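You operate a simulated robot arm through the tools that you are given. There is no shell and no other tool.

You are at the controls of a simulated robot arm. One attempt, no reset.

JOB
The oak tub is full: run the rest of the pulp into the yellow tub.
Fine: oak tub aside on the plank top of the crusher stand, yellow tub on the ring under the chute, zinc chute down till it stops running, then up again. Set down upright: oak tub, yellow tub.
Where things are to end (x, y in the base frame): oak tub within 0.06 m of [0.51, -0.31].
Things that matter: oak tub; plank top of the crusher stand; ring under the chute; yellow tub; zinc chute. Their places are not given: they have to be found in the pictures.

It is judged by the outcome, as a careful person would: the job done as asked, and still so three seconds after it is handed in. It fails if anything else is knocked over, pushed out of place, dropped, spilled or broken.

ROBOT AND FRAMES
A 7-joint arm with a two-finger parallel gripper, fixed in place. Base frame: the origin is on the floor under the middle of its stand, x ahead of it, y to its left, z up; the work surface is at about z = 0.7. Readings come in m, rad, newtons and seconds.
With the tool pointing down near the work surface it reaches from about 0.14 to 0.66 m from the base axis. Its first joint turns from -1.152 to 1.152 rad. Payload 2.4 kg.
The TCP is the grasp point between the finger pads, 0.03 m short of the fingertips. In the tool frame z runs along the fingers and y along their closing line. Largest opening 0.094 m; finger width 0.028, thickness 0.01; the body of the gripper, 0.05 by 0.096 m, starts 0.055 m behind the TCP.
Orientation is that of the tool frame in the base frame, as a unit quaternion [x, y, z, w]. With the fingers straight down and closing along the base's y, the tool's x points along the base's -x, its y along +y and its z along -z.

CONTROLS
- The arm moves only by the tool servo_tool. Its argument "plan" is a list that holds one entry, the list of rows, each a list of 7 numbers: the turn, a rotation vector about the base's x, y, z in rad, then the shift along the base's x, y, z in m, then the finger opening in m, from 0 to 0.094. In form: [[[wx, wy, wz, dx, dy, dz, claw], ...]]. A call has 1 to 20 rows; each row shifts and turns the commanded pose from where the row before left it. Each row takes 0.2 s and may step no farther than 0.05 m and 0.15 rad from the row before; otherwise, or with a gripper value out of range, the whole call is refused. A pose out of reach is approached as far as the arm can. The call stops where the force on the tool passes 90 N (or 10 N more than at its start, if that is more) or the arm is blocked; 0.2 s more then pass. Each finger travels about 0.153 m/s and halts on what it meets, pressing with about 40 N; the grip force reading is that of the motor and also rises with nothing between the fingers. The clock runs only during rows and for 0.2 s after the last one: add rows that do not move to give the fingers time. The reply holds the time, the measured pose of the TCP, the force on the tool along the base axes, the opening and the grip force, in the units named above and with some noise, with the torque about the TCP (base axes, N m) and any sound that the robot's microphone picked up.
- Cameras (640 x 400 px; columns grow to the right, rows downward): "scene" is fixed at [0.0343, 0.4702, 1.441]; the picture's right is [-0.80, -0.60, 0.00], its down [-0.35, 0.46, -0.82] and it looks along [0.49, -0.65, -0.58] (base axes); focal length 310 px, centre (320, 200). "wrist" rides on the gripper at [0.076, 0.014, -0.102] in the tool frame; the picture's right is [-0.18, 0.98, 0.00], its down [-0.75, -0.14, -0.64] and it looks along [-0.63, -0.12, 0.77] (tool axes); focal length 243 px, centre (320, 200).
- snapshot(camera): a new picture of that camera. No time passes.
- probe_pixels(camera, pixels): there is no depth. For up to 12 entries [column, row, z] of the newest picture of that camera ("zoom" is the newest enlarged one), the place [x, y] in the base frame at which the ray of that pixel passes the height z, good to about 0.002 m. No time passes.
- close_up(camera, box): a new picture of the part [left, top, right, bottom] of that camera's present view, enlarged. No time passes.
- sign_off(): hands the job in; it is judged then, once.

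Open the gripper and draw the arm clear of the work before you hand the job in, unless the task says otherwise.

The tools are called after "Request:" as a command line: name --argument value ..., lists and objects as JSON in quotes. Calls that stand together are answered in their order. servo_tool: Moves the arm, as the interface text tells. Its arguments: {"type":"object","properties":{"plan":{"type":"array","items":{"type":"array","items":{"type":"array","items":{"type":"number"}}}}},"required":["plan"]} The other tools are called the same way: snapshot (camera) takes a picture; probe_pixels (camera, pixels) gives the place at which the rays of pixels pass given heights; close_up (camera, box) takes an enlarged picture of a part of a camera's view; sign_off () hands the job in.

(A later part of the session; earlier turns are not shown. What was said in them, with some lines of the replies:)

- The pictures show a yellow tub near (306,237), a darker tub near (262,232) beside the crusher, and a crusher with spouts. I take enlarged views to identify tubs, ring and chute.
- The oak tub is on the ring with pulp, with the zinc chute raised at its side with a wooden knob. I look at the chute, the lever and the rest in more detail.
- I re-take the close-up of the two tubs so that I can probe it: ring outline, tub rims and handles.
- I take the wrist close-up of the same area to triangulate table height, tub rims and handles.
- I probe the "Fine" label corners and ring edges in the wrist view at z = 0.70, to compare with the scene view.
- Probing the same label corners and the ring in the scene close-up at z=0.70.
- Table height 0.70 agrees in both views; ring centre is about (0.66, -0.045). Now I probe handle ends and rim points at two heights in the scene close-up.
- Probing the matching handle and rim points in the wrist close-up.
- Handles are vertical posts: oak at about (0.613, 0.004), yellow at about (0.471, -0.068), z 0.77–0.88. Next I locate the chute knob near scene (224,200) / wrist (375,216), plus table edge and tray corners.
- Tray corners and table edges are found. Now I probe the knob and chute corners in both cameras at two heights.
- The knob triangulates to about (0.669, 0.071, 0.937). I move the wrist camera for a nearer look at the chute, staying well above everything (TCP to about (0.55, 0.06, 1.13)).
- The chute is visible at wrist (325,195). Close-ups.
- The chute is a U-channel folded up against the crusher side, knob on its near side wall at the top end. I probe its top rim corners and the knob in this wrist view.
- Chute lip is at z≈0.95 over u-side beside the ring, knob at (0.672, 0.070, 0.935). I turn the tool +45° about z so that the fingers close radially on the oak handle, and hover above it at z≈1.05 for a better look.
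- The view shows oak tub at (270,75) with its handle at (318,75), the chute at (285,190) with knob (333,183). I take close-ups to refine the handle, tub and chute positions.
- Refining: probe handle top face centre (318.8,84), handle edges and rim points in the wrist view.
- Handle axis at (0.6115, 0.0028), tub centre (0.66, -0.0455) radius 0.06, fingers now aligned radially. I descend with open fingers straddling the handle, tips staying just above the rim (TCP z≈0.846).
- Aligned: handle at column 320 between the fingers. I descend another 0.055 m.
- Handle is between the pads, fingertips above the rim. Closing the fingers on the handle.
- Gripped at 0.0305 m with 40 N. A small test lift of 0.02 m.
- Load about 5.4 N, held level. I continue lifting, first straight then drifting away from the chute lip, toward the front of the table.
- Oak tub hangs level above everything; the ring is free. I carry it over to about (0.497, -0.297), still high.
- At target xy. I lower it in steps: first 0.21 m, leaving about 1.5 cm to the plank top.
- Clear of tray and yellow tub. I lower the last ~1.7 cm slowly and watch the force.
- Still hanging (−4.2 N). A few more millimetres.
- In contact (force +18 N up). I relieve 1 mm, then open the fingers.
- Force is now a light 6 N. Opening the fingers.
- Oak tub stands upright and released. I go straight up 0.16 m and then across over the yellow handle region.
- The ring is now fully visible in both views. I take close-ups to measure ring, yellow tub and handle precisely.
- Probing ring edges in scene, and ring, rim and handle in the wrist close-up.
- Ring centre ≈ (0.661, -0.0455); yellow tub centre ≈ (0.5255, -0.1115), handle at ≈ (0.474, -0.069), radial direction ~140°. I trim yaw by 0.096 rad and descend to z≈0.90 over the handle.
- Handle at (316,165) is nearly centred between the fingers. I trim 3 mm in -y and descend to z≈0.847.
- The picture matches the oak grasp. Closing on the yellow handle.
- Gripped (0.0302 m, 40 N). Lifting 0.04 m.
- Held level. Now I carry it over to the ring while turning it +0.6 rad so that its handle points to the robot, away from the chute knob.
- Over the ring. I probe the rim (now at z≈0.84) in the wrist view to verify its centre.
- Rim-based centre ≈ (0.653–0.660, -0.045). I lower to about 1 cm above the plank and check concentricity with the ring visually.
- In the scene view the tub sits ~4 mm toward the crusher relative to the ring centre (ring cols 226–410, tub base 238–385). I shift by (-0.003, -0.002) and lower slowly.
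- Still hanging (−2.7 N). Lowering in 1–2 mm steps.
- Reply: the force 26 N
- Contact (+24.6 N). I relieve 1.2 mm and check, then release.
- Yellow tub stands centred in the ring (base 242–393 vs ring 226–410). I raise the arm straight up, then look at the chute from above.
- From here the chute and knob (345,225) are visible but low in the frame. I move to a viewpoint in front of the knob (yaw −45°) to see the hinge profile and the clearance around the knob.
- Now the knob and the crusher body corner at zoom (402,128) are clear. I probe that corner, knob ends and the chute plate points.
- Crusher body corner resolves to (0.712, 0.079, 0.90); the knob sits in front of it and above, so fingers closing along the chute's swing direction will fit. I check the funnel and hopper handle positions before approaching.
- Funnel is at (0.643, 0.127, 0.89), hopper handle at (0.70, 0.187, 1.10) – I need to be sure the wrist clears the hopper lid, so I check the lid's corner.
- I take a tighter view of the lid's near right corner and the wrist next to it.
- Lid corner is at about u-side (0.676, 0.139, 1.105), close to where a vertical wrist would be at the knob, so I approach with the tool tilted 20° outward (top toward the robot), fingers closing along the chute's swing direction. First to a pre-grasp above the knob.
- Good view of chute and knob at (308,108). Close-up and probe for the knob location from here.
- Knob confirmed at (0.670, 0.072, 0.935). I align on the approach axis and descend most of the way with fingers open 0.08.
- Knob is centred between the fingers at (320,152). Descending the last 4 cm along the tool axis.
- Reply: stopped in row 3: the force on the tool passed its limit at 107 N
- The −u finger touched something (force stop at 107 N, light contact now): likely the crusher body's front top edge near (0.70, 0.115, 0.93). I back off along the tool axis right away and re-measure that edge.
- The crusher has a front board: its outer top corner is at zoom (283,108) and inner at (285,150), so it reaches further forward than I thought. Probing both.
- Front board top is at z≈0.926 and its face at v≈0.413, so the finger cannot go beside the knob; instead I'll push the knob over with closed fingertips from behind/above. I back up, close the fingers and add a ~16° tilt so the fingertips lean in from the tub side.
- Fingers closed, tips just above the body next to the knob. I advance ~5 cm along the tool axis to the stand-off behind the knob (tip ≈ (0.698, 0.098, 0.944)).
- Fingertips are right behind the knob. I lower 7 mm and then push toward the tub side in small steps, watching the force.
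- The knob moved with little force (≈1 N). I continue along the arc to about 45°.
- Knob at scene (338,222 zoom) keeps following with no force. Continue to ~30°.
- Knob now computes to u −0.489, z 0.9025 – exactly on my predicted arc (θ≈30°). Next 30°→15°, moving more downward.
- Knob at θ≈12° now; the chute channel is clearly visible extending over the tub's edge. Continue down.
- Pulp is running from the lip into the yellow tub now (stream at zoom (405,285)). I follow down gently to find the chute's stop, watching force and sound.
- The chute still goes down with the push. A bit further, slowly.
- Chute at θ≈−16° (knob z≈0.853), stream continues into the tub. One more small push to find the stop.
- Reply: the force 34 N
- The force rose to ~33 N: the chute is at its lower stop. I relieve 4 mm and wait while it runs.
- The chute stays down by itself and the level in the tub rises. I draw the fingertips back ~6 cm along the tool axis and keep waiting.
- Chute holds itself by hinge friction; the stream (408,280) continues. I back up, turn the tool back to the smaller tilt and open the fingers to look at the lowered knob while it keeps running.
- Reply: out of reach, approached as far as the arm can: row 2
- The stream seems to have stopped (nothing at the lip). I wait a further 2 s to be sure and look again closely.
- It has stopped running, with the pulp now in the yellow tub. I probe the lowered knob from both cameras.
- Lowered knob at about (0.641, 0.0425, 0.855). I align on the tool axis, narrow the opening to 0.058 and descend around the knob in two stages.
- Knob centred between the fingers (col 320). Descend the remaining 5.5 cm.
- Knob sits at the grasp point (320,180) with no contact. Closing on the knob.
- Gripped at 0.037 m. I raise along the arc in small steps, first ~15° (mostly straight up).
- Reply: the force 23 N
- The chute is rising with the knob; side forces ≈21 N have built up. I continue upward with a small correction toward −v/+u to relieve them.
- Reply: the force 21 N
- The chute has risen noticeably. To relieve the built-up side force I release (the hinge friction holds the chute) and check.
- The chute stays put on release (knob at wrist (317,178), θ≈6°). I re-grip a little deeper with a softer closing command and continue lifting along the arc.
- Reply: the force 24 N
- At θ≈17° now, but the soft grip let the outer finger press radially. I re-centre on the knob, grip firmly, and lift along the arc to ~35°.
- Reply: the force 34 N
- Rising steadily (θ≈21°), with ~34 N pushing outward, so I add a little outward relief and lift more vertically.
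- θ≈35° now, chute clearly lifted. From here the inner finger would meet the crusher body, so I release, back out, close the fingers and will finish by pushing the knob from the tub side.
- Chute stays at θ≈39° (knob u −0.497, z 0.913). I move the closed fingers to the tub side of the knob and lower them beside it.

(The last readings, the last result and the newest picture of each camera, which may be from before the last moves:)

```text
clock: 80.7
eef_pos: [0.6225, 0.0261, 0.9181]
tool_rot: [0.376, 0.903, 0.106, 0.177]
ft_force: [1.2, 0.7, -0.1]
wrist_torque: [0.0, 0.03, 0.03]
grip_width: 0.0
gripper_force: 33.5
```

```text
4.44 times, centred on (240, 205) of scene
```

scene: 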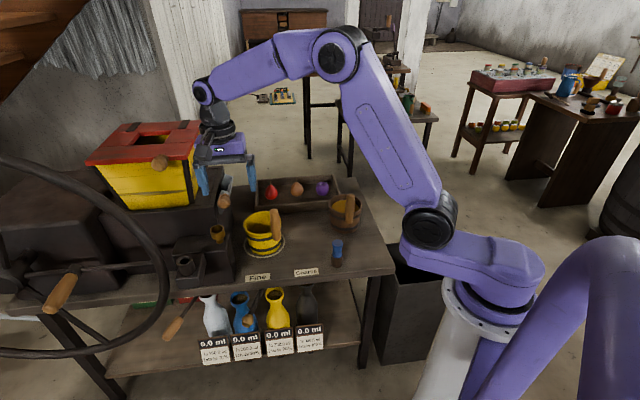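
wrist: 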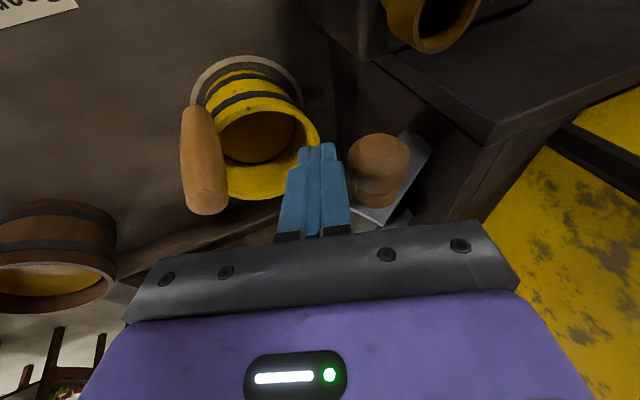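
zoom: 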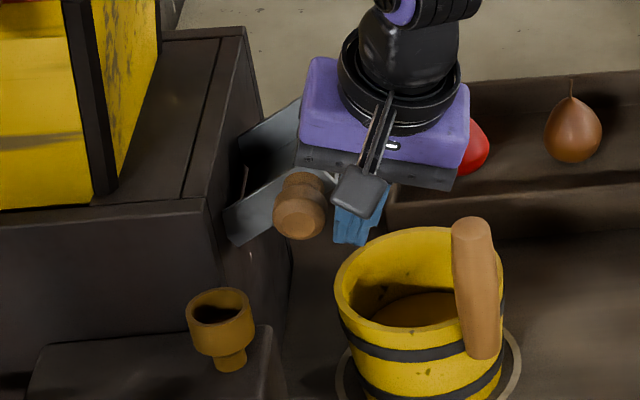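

Fingers are on the tub side of the knob. Pushing it inward/up along the arc.

Request:
servo_tool --plan '[[[0, 0, 0, 0.004, 0.004, 0.002, 0.0], [0, 0, 0, 0.0031, 0.0031, 0.0045, 0.0], [0, 0, 0, 0.0031, 0.0031, 0.0045, 0.0], [0, 0, 0, 0, 0, 0, 0.0]]]'

Request:
snapshot --camera "wrist"

Request:
close_up --camera "scene" --box '[190, 160, 290, 250]'

```text
clock: 81.7
eef_pos: [0.6332, 0.0362, 0.9303]
tool_rot: [0.376, 0.903, 0.106, 0.179]
ft_force: [-2.5, -4.9, 2.7]
wrist_torque: [-0.04, -0.02, -0.16]
grip_width: 0.0
gripper_force: 32.7
```

```text
taken
```

wrist: 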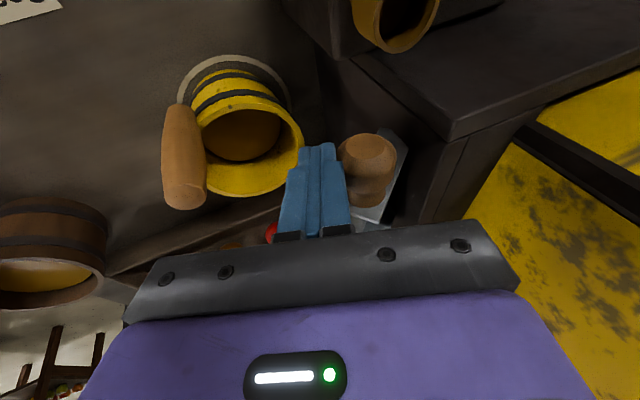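

```text
4.44 times, centred on (240, 205) of scene
```

zoom: 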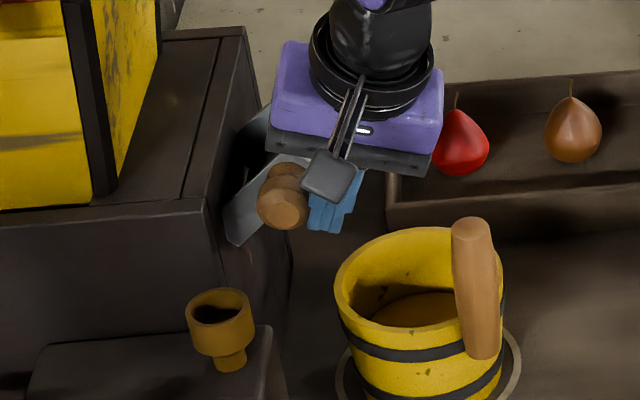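

The knob moves inward/up with only a few newtons. Continue to ~60°.

Request:
servo_tool --plan '[[[0, 0, 0, 0.0035, 0.0035, 0.0035, 0.0], [0, 0, 0, 0.0035, 0.0035, 0.0034, 0.0], [0, 0, 0, 0.0034, 0.0034, 0.002, 0.0], [0, 0, 0, 0, 0, 0, 0.0]]]'

Request:
snapshot --camera "wrist"

Request:
close_up --camera "scene" --box '[190, 160, 290, 250]'

```text
clock: 82.7
eef_pos: [0.6426, 0.0463, 0.9388]
tool_rot: [0.375, 0.904, 0.105, 0.177]
ft_force: [-0.8, -1.4, 0.0]
wrist_torque: [-0.04, -0.01, -0.04]
grip_width: 0.0
gripper_force: 32.7
```

```text
taken
```

wrist: 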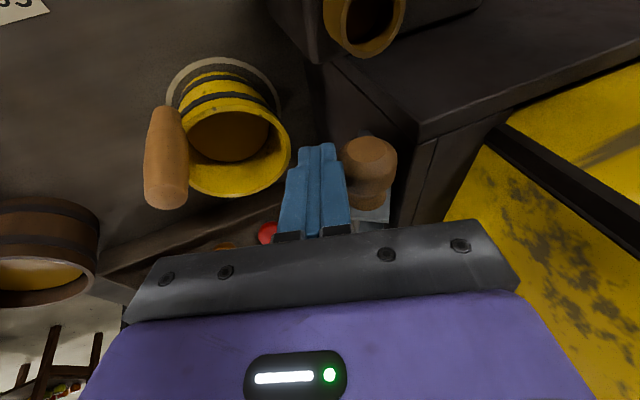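

```text
4.44 times, centred on (240, 205) of scene
```

zoom: 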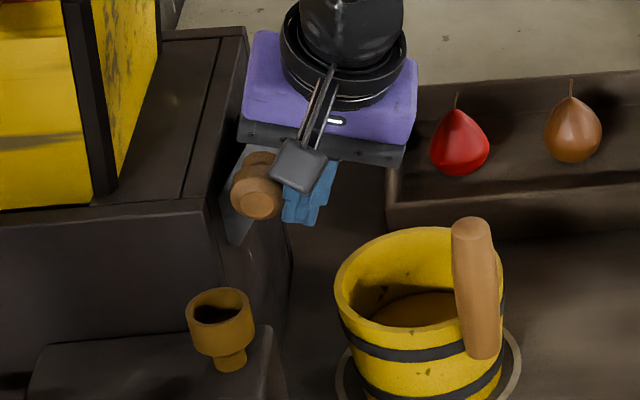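

Knob is at (225.6, 202.8) in the scene, nearly its original (223.7, 202.3). A bit more until it meets the upper stop.

Request:
servo_tool --plan '[[[0, 0, 0, 0.002, 0.002, 0.0012, 0.0], [0, 0, 0, 0.002, 0.002, 0.001, 0.0], [0, 0, 0, 0, 0, 0, 0.0]]]'

Request:
close_up --camera "scene" --box '[190, 160, 290, 250]'

```text
clock: 83.5
eef_pos: [0.6458, 0.0498, 0.9385]
tool_rot: [0.376, 0.903, 0.106, 0.177]
ft_force: [-1.4, -1.8, 0.3]
wrist_torque: [-0.04, -0.02, -0.02]
grip_width: 0.0
gripper_force: 32.5
```

```text
4.44 times, centred on (240, 205) of scene
```

zoom: 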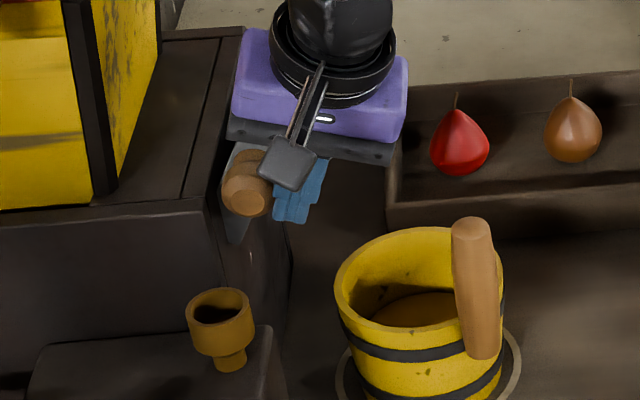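

It's now at (223.3, 202.3), the original raised spot, with no stop force yet. One more small push to feel for the stop.

Request:
servo_tool --plan '[[[0, 0, 0, 0.0015, 0.0015, 0.0005, 0.0], [0, 0, 0, 0, 0, 0, 0.0]]]'

Request:
close_up --camera "scene" --box '[190, 160, 290, 250]'

```text
clock: 84.1
eef_pos: [0.6467, 0.0514, 0.9406]
tool_rot: [0.377, 0.903, 0.105, 0.177]
ft_force: [-2.2, -3.0, 0.6]
wrist_torque: [-0.03, -0.02, -0.06]
grip_width: 0.0
gripper_force: 32.7
```

```text
4.44 times, centred on (240, 205) of scene
```

zoom: 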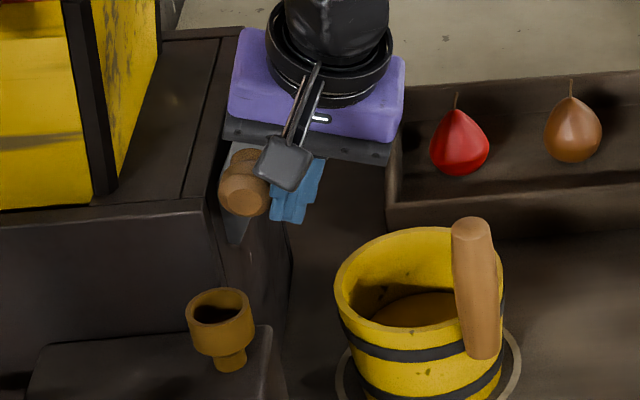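

Knob (222.7, 202.3) now slightly past its initial place. One more 1.5 mm to see if the stop is met.

Request:
servo_tool --plan '[[[0, 0, 0, 0.0013, 0.0013, 0.0004, 0.0], [0, 0, 0, 0, 0, 0, 0.0]]]'

Request:
close_up --camera "scene" --box '[190, 160, 290, 250]'

Request:
snapshot --camera "wrist"

```text
clock: 84.7
eef_pos: [0.6469, 0.0527, 0.9399]
tool_rot: [0.377, 0.903, 0.105, 0.176]
ft_force: [-9.8, -7.8, 0.7]
wrist_torque: [-0.07, 0.12, -0.19]
grip_width: 0.0
gripper_force: 33.2
```

```text
4.44 times, centred on (240, 205) of scene
```

zoom: 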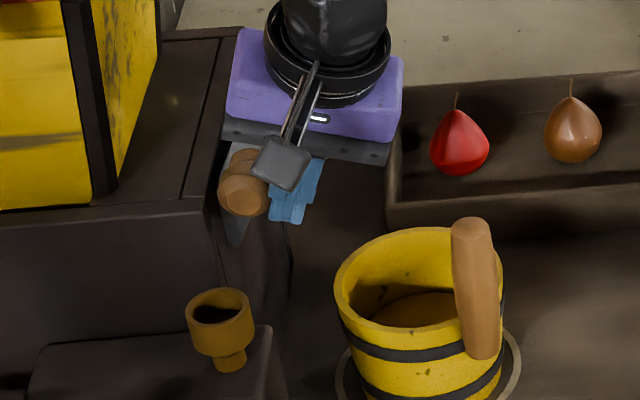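

```text
taken
```

wrist: 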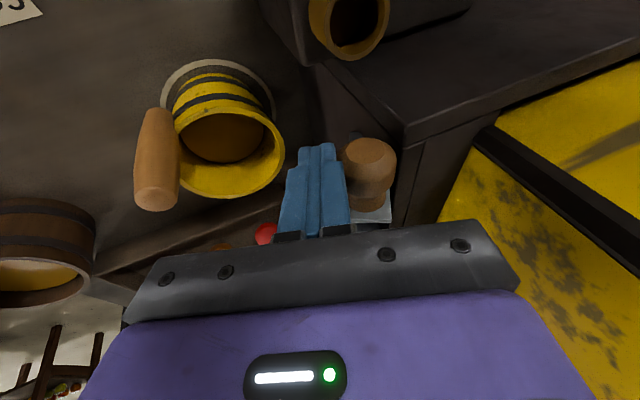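

The force rises to ~12 N: upper stop reached. I back the fingers off toward the tub side, retreat up along the tool axis, and move well clear.

Request:
servo_tool --plan '[[[0, 0, 0, -0.003, -0.003, -0.001, 0.0], [0, 0, 0, -0.005, -0.005, 0, 0.0], [0, 0, 0, -0.008, -0.0012, 0.0183, 0.0], [0, 0, 0, -0.012, -0.0018, 0.0275, 0.0], [0, 0, 0, -0.012, -0.0018, 0.0275, 0.0], [0, 0, 0, -0.02, 0, 0.03, 0.03], [0, 0, 0, -0.03, 0, 0.03, 0.06], [0, 0, 0, -0.04, 0, 0.02, 0.09], [0, 0, 0, -0.04, 0, 0.01, 0.09], [0, 0, 0, -0.03, 0, 0.01, 0.09], [0, 0, 0, 0, 0, 0, 0.09]]]'

Request:
snapshot --camera "scene"

Request:
close_up --camera "scene" --box '[180, 150, 300, 260]'

Request:
snapshot --camera "wrist"

```text
clock: 87.1
eef_pos: [0.4486, 0.0417, 1.1135]
tool_rot: [0.376, 0.903, 0.105, 0.177]
ft_force: [-0.4, -0.2, -0.1]
wrist_torque: [0.0, 0.02, -0.01]
grip_width: 0.0898
gripper_force: 0.1
```

```text
taken
```

scene: 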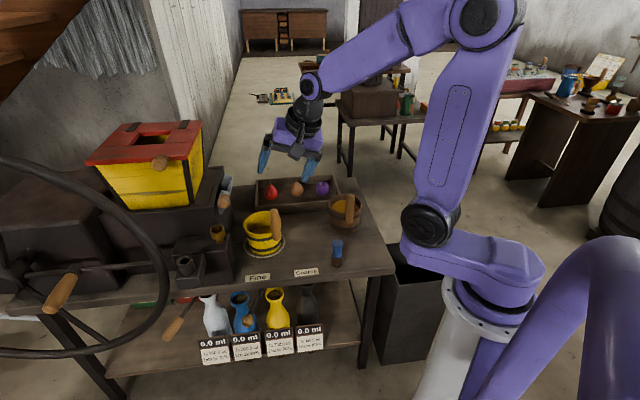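

```text
3.64 times, centred on (240, 205) of scene
```

zoom: 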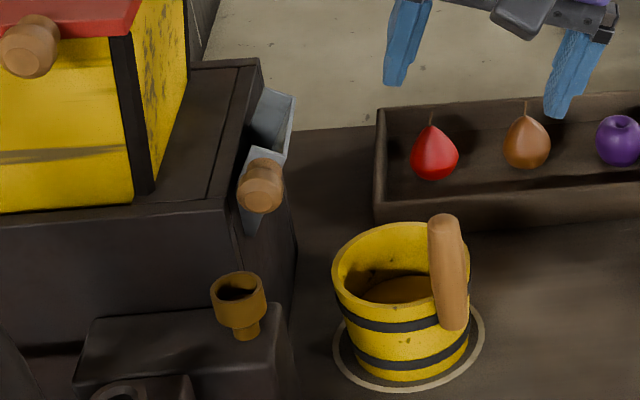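

```text
taken
```

wrist: 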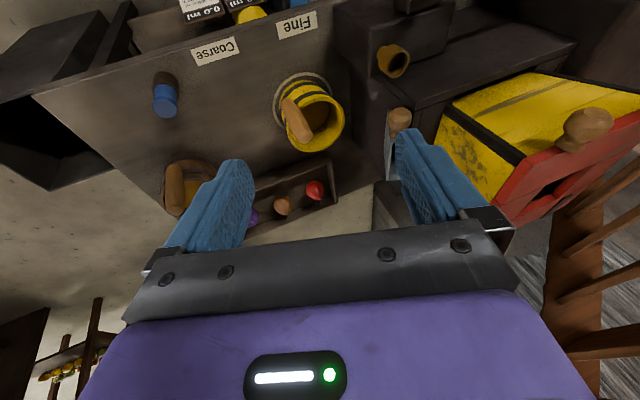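

The chute is up and stays there; yellow tub stands upright on the ring with the pulp. I verify the oak tub's final position and check everything else.

Request:
close_up --camera "scene" --box '[290, 170, 400, 280]'

Request:
probe_pixels --camera "zoom" --pixels '[[224, 160, 0.8], [418, 160, 0.8]]'

```text
3.64 times, centred on (345, 225) of scene
```

zoom: 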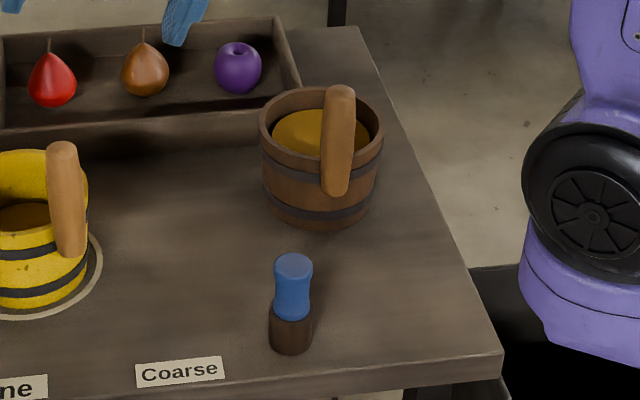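

```text
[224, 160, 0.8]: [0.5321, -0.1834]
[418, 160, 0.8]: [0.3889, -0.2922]
```

Probing the oak tub's rim edges (260,130) and (384,128) and base at the correct pixels.

Request:
probe_pixels --camera "zoom" --pixels '[[260, 130, 0.8], [384, 130, 0.8], [321, 88, 0.8], [264, 190, 0.7], [372, 195, 0.7], [318, 229, 0.7]]'

Request:
close_up --camera "wrist" --box '[150, 60, 430, 240]'

```text
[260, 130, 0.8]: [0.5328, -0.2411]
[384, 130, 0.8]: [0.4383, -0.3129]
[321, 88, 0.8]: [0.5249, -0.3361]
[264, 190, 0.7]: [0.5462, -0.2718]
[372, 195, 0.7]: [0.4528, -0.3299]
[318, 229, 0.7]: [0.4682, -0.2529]
```

```text
2.22 times, centred on (290, 150) of wrist
```

zoom: 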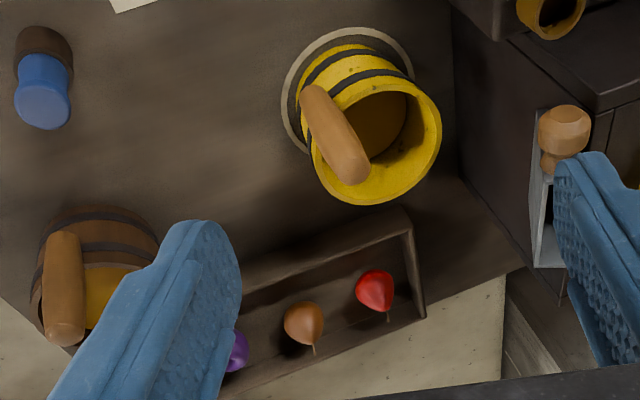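

Oak tub centre is about (0.495, -0.292), within ~2.5 cm of the target and upright. I raise the arm a little more and wait 2 s to verify that chute and tubs stay as they are.

Request:
servo_tool --plan '[[[0, 0, 0, -0.02, -0.01, 0.02, 0.09], [0, 0, 0, -0.02, -0.01, 0.02, 0.09], [0, 0, 0, 0, 0, 0, 0.09], [0, 0, 0, 0, 0, 0, 0.09], [0, 0, 0, 0, 0, 0, 0.09], [0, 0, 0, 0, 0, 0, 0.09], [0, 0, 0, 0, 0, 0, 0.09], [0, 0, 0, 0, 0, 0, 0.09], [0, 0, 0, 0, 0, 0, 0.09], [0, 0, 0, 0, 0, 0, 0.09], [0, 0, 0, 0, 0, 0, 0.09], [0, 0, 0, 0, 0, 0, 0.09]]]'

Request:
snapshot --camera "scene"

Request:
close_up --camera "scene" --box '[160, 110, 400, 290]'

```text
clock: 89.7
eef_pos: [0.4076, 0.0199, 1.1531]
tool_rot: [0.377, 0.903, 0.106, 0.176]
ft_force: [0.5, -0.4, -0.7]
wrist_torque: [-0.05, 0.03, -0.01]
grip_width: 0.0901
gripper_force: 0.1
```

```text
taken
```

scene: 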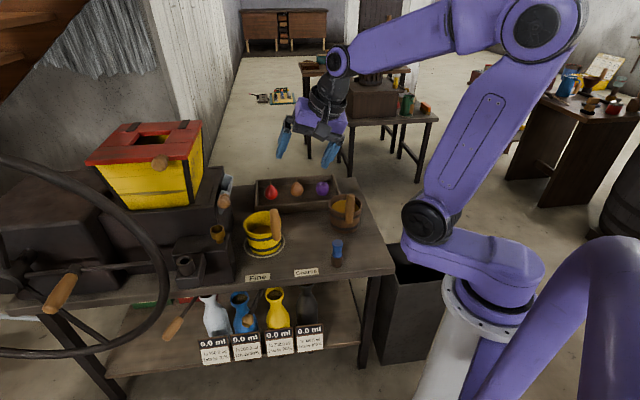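

```text
2.22 times, centred on (280, 200) of scene
```

zoom: 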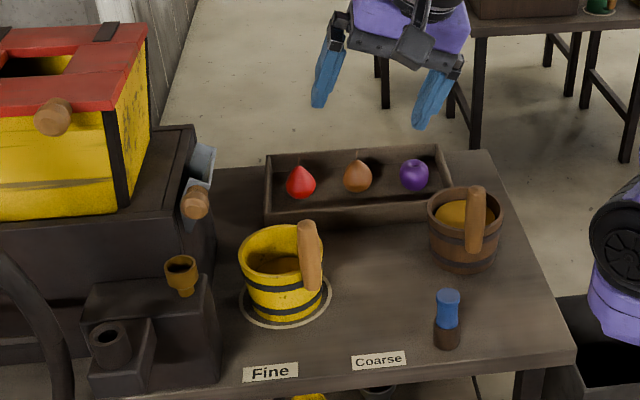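

After the wait nothing has changed: the chute is up, the yellow tub is upright on the ring with the pulp in it, and the oak tub is upright on the plank top. The arm is clear with the gripper open. I hand the job in.

Request:
sign_off

```text
The job is handed in.
```

The job is done and handed in; I have not seen the judge's verdict.

- **Oak tub:** It stands upright on the plank top at about (0.495, -0.292), roughly 2.5 cm from the asked spot. It stayed level while I carried it, and I saw nothing spill.
- **Yellow tub:** It stands upright, centred on the ring, with the rest of the pulp in it. I turned its handle toward the robot to keep it clear of the chute knob.
- **Zinc chute:** I lowered it to its stop and waited until nothing more came out. Then I raised it to its upper stop, where it stays by itself.

During my first try at the chute knob, a finger hit the crusher's front board and the arm stopped at 107 N. I saw no damage, and nothing appears to have moved.

After a last two-second wait nothing had shifted. The gripper was open and the arm was clear.
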